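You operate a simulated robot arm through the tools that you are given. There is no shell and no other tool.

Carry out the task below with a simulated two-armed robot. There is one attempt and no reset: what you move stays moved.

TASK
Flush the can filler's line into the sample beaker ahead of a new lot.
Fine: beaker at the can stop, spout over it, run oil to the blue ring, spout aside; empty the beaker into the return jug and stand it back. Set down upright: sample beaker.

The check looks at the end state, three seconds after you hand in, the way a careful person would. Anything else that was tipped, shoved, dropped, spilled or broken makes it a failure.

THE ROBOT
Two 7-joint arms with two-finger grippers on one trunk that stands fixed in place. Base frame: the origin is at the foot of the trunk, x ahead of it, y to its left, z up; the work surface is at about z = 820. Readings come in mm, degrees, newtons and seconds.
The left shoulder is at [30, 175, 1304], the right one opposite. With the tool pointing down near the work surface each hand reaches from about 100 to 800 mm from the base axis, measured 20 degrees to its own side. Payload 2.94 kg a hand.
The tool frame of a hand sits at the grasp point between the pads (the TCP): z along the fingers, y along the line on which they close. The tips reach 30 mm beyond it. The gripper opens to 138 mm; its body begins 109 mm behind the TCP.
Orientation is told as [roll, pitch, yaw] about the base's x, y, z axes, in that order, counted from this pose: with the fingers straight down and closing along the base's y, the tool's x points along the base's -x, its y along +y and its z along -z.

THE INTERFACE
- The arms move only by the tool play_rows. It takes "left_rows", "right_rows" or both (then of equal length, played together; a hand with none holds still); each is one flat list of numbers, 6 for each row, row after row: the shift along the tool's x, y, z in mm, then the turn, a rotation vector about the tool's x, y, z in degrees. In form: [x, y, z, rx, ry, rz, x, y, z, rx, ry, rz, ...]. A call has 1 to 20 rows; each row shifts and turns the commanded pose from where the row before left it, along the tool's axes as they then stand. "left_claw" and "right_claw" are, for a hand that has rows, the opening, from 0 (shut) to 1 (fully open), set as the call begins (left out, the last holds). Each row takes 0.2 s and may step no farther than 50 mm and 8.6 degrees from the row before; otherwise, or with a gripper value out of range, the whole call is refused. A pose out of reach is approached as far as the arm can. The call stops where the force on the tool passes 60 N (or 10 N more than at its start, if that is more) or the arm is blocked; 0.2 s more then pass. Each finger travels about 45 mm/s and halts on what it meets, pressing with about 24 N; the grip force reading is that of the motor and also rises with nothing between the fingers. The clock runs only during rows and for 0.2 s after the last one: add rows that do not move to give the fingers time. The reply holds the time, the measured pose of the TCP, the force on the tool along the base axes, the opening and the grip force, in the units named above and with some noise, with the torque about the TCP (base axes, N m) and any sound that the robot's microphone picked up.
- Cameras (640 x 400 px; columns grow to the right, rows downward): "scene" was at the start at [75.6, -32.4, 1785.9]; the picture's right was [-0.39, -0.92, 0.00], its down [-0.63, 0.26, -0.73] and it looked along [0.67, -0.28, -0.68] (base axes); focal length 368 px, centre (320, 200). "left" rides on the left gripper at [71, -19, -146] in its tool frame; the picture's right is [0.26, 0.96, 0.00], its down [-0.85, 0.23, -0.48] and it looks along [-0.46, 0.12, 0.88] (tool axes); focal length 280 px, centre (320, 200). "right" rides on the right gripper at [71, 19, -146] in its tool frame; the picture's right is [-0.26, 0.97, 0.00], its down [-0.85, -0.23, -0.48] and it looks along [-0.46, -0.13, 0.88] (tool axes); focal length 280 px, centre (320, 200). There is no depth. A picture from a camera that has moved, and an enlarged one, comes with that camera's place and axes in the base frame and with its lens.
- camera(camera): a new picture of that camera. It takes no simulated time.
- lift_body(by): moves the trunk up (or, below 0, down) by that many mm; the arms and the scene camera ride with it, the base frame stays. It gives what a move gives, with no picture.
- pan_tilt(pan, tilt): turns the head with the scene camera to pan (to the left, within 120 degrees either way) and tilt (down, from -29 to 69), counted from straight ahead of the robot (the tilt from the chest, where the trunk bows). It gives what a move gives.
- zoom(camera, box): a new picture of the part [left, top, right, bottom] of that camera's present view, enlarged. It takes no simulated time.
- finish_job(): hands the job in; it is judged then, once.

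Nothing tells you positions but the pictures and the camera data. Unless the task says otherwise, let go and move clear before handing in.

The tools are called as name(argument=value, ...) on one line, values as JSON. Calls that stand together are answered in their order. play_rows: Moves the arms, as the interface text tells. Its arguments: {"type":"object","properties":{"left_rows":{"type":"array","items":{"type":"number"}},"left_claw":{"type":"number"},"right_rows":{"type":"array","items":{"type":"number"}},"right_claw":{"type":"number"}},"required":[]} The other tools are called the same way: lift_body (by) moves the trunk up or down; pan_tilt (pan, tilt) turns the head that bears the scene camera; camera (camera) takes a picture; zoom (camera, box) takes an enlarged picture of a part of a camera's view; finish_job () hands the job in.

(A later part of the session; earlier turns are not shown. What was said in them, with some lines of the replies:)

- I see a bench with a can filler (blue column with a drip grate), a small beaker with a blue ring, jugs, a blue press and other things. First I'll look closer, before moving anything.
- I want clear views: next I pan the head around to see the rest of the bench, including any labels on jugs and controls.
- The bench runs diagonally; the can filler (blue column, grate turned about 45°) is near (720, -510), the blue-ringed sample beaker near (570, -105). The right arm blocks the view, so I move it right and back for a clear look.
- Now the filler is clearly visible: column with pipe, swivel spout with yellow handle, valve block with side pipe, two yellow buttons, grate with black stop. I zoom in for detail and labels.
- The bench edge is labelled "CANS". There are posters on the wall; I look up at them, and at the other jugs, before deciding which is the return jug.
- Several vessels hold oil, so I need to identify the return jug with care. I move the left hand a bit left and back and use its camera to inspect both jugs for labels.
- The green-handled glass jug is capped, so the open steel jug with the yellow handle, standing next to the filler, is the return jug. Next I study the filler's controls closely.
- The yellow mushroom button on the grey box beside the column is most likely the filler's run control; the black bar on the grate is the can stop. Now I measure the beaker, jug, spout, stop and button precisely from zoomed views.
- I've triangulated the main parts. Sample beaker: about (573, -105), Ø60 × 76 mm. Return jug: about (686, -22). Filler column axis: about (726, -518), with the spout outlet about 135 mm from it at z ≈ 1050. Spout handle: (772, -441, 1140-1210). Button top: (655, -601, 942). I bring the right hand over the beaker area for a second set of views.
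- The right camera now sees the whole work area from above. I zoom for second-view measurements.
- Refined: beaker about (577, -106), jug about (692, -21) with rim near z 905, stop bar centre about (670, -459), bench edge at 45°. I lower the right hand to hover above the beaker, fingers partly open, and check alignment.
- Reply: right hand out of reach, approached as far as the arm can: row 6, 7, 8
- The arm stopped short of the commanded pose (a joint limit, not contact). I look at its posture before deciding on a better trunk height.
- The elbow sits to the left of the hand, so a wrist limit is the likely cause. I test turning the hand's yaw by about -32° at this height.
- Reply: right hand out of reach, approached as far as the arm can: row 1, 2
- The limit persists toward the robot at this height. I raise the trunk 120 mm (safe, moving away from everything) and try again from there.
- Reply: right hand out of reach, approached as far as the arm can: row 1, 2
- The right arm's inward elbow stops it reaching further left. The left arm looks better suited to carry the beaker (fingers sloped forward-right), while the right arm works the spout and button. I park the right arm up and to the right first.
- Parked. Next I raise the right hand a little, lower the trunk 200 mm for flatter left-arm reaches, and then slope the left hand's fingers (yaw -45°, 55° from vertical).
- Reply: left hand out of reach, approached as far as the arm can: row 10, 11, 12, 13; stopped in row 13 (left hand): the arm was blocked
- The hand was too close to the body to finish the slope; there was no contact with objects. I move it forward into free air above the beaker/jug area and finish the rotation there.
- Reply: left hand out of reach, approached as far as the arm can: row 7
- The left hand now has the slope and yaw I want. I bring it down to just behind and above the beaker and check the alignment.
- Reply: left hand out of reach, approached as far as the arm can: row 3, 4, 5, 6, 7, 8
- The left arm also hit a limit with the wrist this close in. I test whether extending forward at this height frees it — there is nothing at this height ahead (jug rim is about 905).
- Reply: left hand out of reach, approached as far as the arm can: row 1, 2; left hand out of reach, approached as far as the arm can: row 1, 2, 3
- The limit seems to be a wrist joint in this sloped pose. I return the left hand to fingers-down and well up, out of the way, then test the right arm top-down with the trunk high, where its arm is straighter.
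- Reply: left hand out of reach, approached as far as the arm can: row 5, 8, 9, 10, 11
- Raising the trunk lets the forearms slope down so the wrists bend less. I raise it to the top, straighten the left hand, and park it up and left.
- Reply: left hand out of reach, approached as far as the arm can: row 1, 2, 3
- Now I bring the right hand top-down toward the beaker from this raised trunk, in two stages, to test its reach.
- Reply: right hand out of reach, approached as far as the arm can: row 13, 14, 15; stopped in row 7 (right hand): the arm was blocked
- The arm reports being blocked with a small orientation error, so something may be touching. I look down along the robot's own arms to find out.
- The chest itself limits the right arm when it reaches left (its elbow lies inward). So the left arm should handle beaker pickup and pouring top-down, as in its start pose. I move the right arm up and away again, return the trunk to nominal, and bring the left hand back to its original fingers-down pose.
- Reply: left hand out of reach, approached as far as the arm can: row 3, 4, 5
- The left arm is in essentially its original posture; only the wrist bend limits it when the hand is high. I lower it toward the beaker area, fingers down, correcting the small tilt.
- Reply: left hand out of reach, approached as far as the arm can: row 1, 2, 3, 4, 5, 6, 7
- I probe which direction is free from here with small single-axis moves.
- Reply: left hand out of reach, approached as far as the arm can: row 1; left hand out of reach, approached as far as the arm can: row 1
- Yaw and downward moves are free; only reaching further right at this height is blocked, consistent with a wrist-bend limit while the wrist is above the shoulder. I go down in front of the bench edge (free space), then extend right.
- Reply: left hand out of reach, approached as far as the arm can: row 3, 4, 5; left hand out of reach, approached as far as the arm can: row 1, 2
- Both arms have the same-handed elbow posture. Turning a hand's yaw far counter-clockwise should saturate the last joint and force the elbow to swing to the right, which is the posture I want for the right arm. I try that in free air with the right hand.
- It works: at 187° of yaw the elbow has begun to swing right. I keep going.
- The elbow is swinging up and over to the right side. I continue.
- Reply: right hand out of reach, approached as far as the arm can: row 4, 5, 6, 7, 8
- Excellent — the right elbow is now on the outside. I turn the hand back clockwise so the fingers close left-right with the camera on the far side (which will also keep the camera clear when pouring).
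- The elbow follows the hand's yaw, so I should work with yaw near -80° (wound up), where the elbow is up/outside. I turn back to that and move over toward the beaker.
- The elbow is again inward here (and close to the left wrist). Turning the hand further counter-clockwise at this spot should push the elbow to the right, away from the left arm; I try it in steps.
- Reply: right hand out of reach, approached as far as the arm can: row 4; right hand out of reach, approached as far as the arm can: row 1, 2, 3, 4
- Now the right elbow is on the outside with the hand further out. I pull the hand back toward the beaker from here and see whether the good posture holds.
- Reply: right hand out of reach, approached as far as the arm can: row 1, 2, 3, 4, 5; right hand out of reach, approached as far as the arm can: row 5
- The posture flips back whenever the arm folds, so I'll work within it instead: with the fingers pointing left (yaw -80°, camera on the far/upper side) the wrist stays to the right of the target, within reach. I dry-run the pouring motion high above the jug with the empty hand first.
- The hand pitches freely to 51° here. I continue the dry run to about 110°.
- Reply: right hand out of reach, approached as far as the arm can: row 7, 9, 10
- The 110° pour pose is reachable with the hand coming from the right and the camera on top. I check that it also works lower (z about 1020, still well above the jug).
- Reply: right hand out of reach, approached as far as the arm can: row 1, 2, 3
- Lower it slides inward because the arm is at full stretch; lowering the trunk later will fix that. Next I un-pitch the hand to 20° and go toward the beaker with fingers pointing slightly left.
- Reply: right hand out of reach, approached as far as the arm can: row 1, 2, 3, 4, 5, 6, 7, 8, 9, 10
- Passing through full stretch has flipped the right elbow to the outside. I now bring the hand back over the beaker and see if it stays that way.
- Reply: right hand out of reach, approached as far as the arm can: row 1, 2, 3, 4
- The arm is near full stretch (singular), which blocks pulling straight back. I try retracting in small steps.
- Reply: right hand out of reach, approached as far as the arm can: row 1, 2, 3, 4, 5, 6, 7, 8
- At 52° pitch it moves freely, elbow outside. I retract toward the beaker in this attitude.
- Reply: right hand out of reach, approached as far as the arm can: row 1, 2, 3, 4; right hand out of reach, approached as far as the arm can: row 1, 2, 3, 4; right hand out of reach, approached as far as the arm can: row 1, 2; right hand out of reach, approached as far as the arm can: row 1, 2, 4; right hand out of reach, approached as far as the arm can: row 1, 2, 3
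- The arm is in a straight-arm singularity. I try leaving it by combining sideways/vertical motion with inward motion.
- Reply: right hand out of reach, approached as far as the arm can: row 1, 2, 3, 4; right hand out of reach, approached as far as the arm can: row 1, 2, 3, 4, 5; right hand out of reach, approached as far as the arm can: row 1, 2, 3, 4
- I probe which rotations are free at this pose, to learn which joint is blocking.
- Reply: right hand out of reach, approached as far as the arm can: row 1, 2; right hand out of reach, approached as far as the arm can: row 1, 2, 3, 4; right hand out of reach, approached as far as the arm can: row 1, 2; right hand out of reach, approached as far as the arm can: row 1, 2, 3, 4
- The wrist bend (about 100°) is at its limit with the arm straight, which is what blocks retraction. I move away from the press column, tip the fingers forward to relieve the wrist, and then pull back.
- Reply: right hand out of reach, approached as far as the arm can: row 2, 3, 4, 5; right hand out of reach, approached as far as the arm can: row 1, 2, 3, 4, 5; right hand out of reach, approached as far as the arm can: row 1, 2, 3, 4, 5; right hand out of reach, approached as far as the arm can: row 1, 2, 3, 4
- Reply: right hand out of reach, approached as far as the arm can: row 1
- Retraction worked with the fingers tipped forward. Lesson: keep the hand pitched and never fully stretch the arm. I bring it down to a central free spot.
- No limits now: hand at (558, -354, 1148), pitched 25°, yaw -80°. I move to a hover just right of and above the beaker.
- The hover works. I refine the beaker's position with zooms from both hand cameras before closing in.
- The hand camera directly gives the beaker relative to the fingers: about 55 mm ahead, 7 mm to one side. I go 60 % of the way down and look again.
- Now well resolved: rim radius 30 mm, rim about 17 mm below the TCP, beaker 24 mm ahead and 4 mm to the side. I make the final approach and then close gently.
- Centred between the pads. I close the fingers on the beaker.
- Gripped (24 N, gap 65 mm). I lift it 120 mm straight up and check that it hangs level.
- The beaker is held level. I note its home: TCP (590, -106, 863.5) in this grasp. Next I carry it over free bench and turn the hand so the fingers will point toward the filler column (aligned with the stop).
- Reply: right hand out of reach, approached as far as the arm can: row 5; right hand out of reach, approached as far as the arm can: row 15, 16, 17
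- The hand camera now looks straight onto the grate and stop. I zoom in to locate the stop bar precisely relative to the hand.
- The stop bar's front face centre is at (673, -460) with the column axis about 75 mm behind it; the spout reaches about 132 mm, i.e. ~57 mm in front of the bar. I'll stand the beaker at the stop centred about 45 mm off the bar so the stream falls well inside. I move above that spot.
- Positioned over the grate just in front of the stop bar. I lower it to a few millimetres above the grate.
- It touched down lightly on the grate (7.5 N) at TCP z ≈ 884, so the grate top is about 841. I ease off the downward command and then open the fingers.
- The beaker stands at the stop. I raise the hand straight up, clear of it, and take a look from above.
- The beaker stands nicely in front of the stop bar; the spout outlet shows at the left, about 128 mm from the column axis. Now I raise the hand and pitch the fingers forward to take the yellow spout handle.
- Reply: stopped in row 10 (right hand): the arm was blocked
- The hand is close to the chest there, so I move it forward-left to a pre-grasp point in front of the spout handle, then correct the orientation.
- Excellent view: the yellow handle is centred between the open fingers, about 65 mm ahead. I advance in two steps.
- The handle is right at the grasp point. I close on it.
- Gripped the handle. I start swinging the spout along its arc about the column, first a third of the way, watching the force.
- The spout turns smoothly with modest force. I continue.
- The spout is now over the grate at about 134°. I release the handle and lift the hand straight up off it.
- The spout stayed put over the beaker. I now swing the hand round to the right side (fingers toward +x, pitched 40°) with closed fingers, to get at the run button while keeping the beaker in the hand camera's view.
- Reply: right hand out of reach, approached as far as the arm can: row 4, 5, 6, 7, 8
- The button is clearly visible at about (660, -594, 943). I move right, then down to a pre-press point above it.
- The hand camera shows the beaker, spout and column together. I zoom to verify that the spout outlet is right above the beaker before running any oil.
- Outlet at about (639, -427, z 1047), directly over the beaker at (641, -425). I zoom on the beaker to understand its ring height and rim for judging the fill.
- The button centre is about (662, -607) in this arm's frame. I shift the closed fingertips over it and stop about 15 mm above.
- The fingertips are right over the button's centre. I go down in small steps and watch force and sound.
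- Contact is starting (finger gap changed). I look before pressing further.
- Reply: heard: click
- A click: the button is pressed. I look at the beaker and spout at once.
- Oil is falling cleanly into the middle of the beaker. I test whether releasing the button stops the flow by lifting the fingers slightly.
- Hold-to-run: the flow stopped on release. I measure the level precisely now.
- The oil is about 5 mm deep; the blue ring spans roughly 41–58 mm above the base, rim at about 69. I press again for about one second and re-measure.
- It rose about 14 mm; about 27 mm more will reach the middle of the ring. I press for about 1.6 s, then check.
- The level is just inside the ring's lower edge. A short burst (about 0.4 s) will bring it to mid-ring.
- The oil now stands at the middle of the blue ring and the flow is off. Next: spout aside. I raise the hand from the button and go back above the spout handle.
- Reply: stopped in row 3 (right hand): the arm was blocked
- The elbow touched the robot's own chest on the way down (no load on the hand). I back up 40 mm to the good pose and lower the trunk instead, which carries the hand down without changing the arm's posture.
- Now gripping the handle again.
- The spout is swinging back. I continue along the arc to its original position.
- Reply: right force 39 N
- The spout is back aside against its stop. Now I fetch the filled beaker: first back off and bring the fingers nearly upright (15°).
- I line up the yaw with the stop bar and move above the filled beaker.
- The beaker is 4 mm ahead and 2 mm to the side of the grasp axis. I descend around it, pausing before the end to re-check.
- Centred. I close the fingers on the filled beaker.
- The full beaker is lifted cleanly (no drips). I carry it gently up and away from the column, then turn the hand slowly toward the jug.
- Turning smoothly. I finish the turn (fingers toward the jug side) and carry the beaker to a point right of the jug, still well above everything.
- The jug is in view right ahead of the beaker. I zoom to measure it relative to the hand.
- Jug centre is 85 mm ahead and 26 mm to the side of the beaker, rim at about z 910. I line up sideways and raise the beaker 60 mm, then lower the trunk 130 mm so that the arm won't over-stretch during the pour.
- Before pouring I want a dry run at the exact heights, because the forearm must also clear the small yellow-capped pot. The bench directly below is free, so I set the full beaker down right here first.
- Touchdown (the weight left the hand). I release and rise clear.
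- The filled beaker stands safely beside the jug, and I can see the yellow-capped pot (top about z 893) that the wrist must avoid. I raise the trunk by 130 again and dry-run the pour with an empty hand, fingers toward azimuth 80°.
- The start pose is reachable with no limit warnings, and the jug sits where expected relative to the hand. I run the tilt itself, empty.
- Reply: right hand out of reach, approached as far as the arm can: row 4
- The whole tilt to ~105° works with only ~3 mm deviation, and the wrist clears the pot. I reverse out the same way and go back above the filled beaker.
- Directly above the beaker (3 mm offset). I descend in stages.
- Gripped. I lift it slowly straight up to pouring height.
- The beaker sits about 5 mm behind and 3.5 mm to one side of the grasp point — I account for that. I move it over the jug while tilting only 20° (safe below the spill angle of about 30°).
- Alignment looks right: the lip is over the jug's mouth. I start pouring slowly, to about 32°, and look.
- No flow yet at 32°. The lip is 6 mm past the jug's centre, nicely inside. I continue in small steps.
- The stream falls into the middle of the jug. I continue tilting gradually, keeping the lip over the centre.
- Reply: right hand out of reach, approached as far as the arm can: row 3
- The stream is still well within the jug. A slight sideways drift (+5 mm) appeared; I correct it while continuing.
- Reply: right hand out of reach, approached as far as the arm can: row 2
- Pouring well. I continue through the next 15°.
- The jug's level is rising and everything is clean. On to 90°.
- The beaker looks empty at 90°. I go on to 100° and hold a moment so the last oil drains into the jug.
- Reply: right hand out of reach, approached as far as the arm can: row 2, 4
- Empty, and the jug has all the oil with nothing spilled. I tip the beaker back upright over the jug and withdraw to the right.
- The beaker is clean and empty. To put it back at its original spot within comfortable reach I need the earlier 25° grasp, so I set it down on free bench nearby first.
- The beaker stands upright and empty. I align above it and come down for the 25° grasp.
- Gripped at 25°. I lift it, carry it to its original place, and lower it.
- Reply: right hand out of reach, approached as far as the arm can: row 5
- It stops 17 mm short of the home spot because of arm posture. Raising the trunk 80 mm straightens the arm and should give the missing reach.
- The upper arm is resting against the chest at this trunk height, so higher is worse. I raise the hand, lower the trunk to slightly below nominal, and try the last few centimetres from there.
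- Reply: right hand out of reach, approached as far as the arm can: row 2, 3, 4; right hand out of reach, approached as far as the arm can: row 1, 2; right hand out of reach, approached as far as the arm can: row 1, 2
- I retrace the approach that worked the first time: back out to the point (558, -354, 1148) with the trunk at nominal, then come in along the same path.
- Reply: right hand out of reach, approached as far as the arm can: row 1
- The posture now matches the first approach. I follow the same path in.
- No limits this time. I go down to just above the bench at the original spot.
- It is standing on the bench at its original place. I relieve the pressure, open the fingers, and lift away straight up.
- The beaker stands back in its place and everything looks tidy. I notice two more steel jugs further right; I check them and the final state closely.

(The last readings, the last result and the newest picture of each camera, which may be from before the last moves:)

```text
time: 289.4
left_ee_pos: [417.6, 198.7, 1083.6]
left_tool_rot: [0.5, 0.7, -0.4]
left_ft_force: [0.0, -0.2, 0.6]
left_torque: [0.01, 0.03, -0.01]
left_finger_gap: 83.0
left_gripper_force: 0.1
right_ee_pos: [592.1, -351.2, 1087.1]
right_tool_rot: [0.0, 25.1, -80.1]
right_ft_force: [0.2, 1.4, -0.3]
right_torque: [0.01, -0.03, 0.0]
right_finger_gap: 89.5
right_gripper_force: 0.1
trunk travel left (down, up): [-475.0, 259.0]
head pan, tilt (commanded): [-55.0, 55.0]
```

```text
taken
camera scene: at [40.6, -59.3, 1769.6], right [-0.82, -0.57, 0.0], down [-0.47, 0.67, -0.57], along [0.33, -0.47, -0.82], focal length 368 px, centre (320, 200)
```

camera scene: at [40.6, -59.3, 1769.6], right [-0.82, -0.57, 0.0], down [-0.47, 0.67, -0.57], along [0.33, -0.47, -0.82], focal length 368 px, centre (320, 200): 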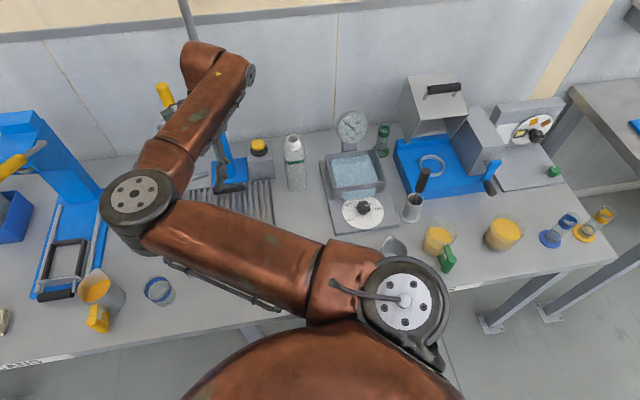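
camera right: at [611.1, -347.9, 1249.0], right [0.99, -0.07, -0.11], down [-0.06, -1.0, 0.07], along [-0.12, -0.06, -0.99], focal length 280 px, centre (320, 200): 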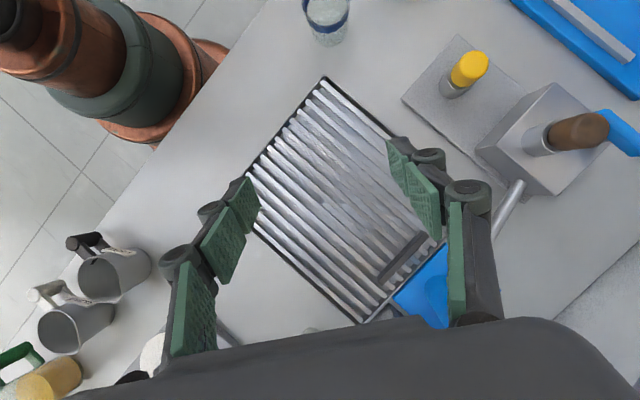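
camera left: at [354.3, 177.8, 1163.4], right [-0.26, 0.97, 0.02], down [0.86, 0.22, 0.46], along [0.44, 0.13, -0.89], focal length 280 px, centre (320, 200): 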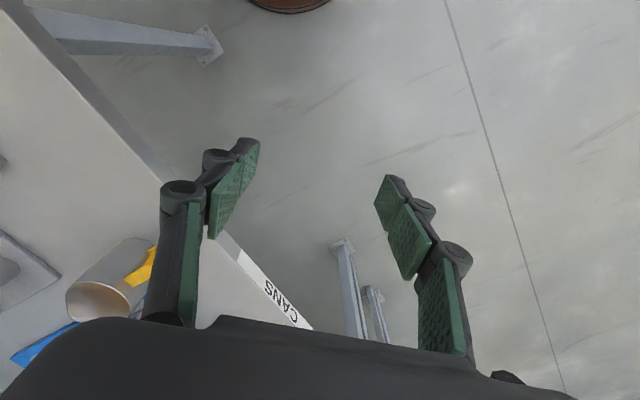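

Those are tagged "FOOTS" and "CLEAR", so not the return jug. I verify the yellow-handled jug and the rest of the work area once more.

pan_tilt(pan=-10, tilt=50)

camera(camera="scene")

zoom(camera="scene", box=[220, 200, 360, 310])

zoom(camera="left", box=[0, 120, 200, 320])

```text
time: 290.5
left_ee_pos: [417.8, 197.5, 1082.7]
left_tool_rot: [0.5, 0.8, -0.5]
left_ft_force: [-0.2, -0.1, 0.4]
left_torque: [0.02, 0.01, -0.05]
left_finger_gap: 82.8
left_gripper_force: 0.1
right_ee_pos: [592.8, -350.7, 1086.5]
right_tool_rot: [0.0, 25.2, -80.1]
right_ft_force: [0.6, 0.2, -0.2]
right_torque: [0.03, 0.0, 0.02]
right_finger_gap: 89.7
right_gripper_force: 0.1
trunk travel left (down, up): [-475.0, 259.0]
head pan, tilt (commanded): [-10.0, 50.0]
```

```text
taken
camera scene: at [75.0, -13.3, 1776.1], right [-0.17, -0.98, 0.0], down [-0.75, 0.13, -0.64], along [0.63, -0.11, -0.77], focal length 368 px, centre (320, 200)
```

scene: 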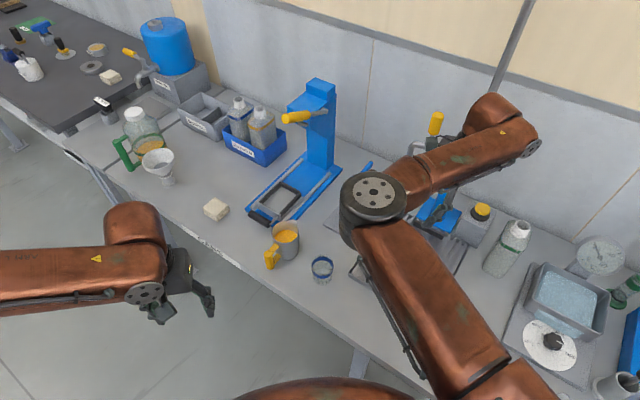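

```text
3.64 times, centred on (290, 255) of scene
camera zoom: at [75.0, -13.3, 1776.1], right [-0.17, -0.98, 0.0], down [-0.75, 0.13, -0.64], along [0.63, -0.11, -0.77], focal length 1339 px, centre (429, 0)
```

zoom: 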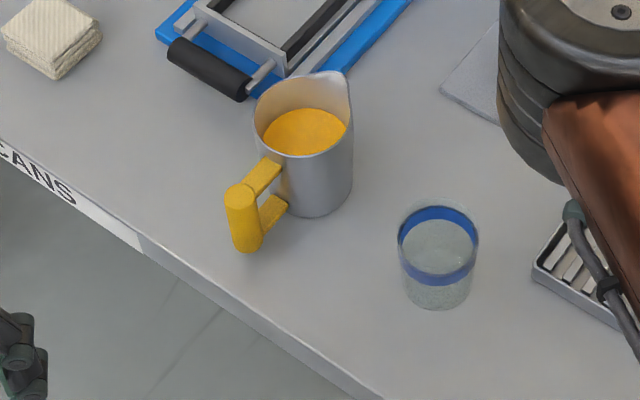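

```text
2.00 times, centred on (100, 220) of left
camera zoom: at [349.9, 179.1, 1228.0], right [-0.26, 0.97, 0.01], down [0.86, 0.22, 0.47], along [0.45, 0.13, -0.88], focal length 561 px, centre (760, 160)
```

zoom: 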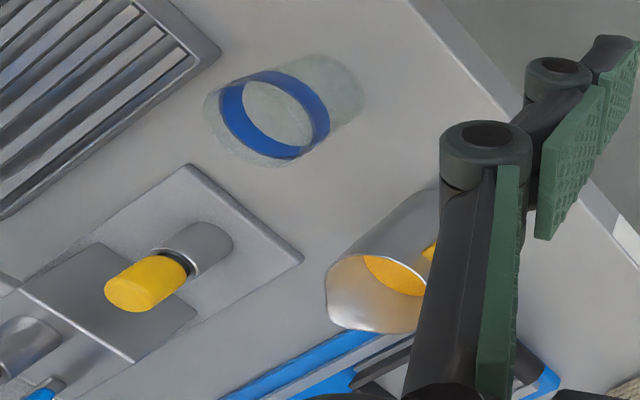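

Beaker empty, upright and home; jug filled; nothing spilled. I raise the right hand further clear and check the filler one last time.

play_rows(right_rows=[16, 0, -34, 0, 0, 0, 16, 0, -34, 0, 0, 0, 16, 0, -34, 0, 0, 0, -10, 30, -20, 0, 0, 0, -10, 30, -20, 0, 0, 0])

pan_tilt(pan=-30, tilt=45)

camera(camera="scene")

camera(camera="right")

```text
time: 291.7
left_ee_pos: [418.8, 197.5, 1082.4]
left_tool_rot: [0.6, 0.7, -0.4]
left_ft_force: [-0.5, -0.4, -0.9]
left_torque: [0.0, 0.0, 0.01]
left_finger_gap: 82.9
left_gripper_force: 0.0
right_ee_pos: [655.8, -373.4, 1225.1]
right_tool_rot: [0.2, 25.3, -80.0]
right_ft_force: [0.1, -1.1, 0.5]
right_torque: [0.01, 0.0, -0.01]
right_finger_gap: 89.8
right_gripper_force: 0.1
trunk travel left (down, up): [-475.0, 259.0]
head pan, tilt (commanded): [-10.0, 50.0]
```

```text
time: 292.6
left_ee_pos: [418.6, 198.6, 1082.4]
left_tool_rot: [0.6, 0.7, -0.3]
left_ft_force: [-0.1, 0.7, -0.4]
left_torque: [-0.01, -0.01, -0.01]
left_finger_gap: 82.6
left_gripper_force: 0.2
right_ee_pos: [654.4, -373.7, 1226.3]
right_tool_rot: [0.0, 25.2, -79.8]
right_ft_force: [0.2, -0.4, -0.5]
right_torque: [0.01, -0.01, 0.0]
right_finger_gap: 89.9
right_gripper_force: 0.0
trunk travel left (down, up): [-475.0, 259.0]
head pan, tilt (commanded): [-30.0, 45.0]
```

```text
taken
camera scene: at [70.0, -40.6, 1783.0], right [-0.5, -0.87, 0.0], down [-0.61, 0.35, -0.71], along [0.61, -0.35, -0.71], focal length 368 px, centre (320, 200)
```

scene: 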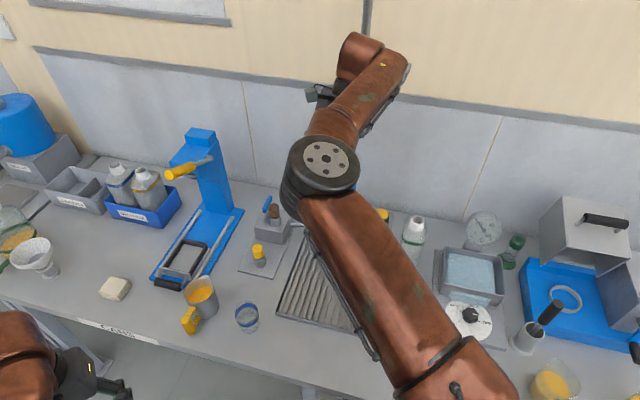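

```text
taken
camera right: at [674.1, -368.6, 1389.5], right [0.99, -0.07, -0.11], down [-0.06, -1.0, 0.07], along [-0.11, -0.06, -0.99], focal length 280 px, centre (320, 200)
```

right: 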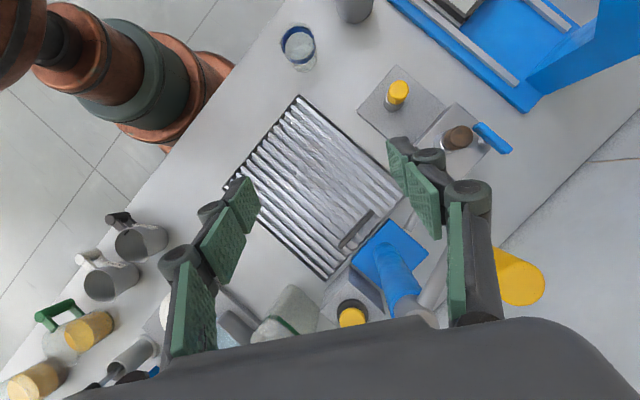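

The grate is clean, the spout is aside and the button is released. I move the hand back a bit from the spout handle and hand in.

play_rows(right_rows=[0, -30, 0, 0, 0, 0, 0, -30, 0, 0, 0, 0, 0, -30, 0, 0, 0, 0, 0, 0, 0, 0, 0, 0])

camera(camera="right")

camera(camera="scene")

```text
time: 293.6
left_ee_pos: [419.5, 199.0, 1081.6]
left_tool_rot: [0.4, 0.6, -0.4]
left_ft_force: [-0.9, -0.3, -0.4]
left_torque: [0.02, -0.01, 0.01]
left_finger_gap: 82.9
left_gripper_force: 0.1
right_ee_pos: [567.4, -389.8, 1224.2]
right_tool_rot: [-0.1, 25.2, -80.0]
right_ft_force: [0.5, -0.5, -0.3]
right_torque: [-0.03, 0.01, 0.0]
right_finger_gap: 89.9
right_gripper_force: 0.0
trunk travel left (down, up): [-475.0, 259.0]
head pan, tilt (commanded): [-30.0, 45.0]
```

```text
taken
camera right: at [587.1, -384.7, 1387.1], right [0.99, -0.07, -0.11], down [-0.06, -1.0, 0.07], along [-0.12, -0.06, -0.99], focal length 280 px, centre (320, 200)
```

right: 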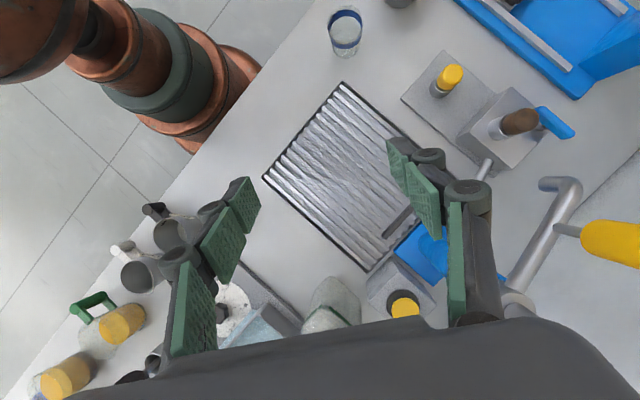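

```text
taken
camera scene: at [71.3, -40.5, 1782.9], right [-0.5, -0.87, 0.0], down [-0.61, 0.35, -0.71], along [0.61, -0.35, -0.71], focal length 368 px, centre (320, 200)
```

scene: 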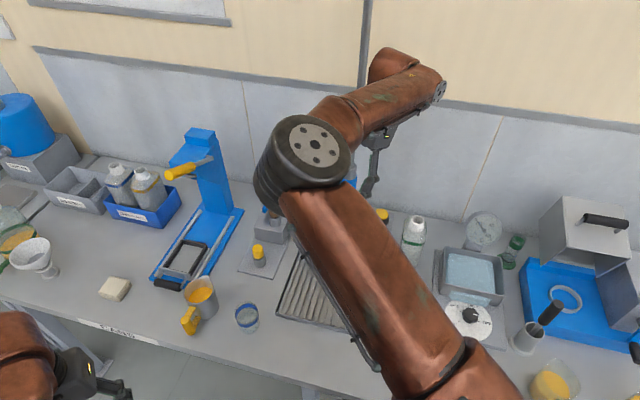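

The spout is aside, the grate is dry, the empty beaker stands upright at its place, and the return jug holds the flushed oil. Both hands are clear, so I hand the job in.

finish_job()

```text
The job is handed in.
```

The line is flushed and the job is handed in. No spills showed in the final camera views, and nothing was knocked over.

- **Fill:** I stood the sample beaker on the grate in front of the can stop, leaving a gap to the bar so the stream fell near its centre. With the spout over it, I ran oil to the middle of the blue ring.
- **Spout:** It is swung back aside to its end stop. Letting go of the button stopped the flow.
- **Emptying:** I poured the beaker into the open steel jug with the yellow handle. That jug carries no label, so treating it as the return jug was my judgement: the green-handled jug near it is capped, and the other two steel jugs are tagged "FOOTS" and "CLEAR".
- **Beaker:** It looks empty and stands upright within a few millimetres of where it started.

The beaker was briefly set down twice on free bench near the jug, once full and once empty, so I could rehearse the pour and change grip. Both hands are now clear of everything.
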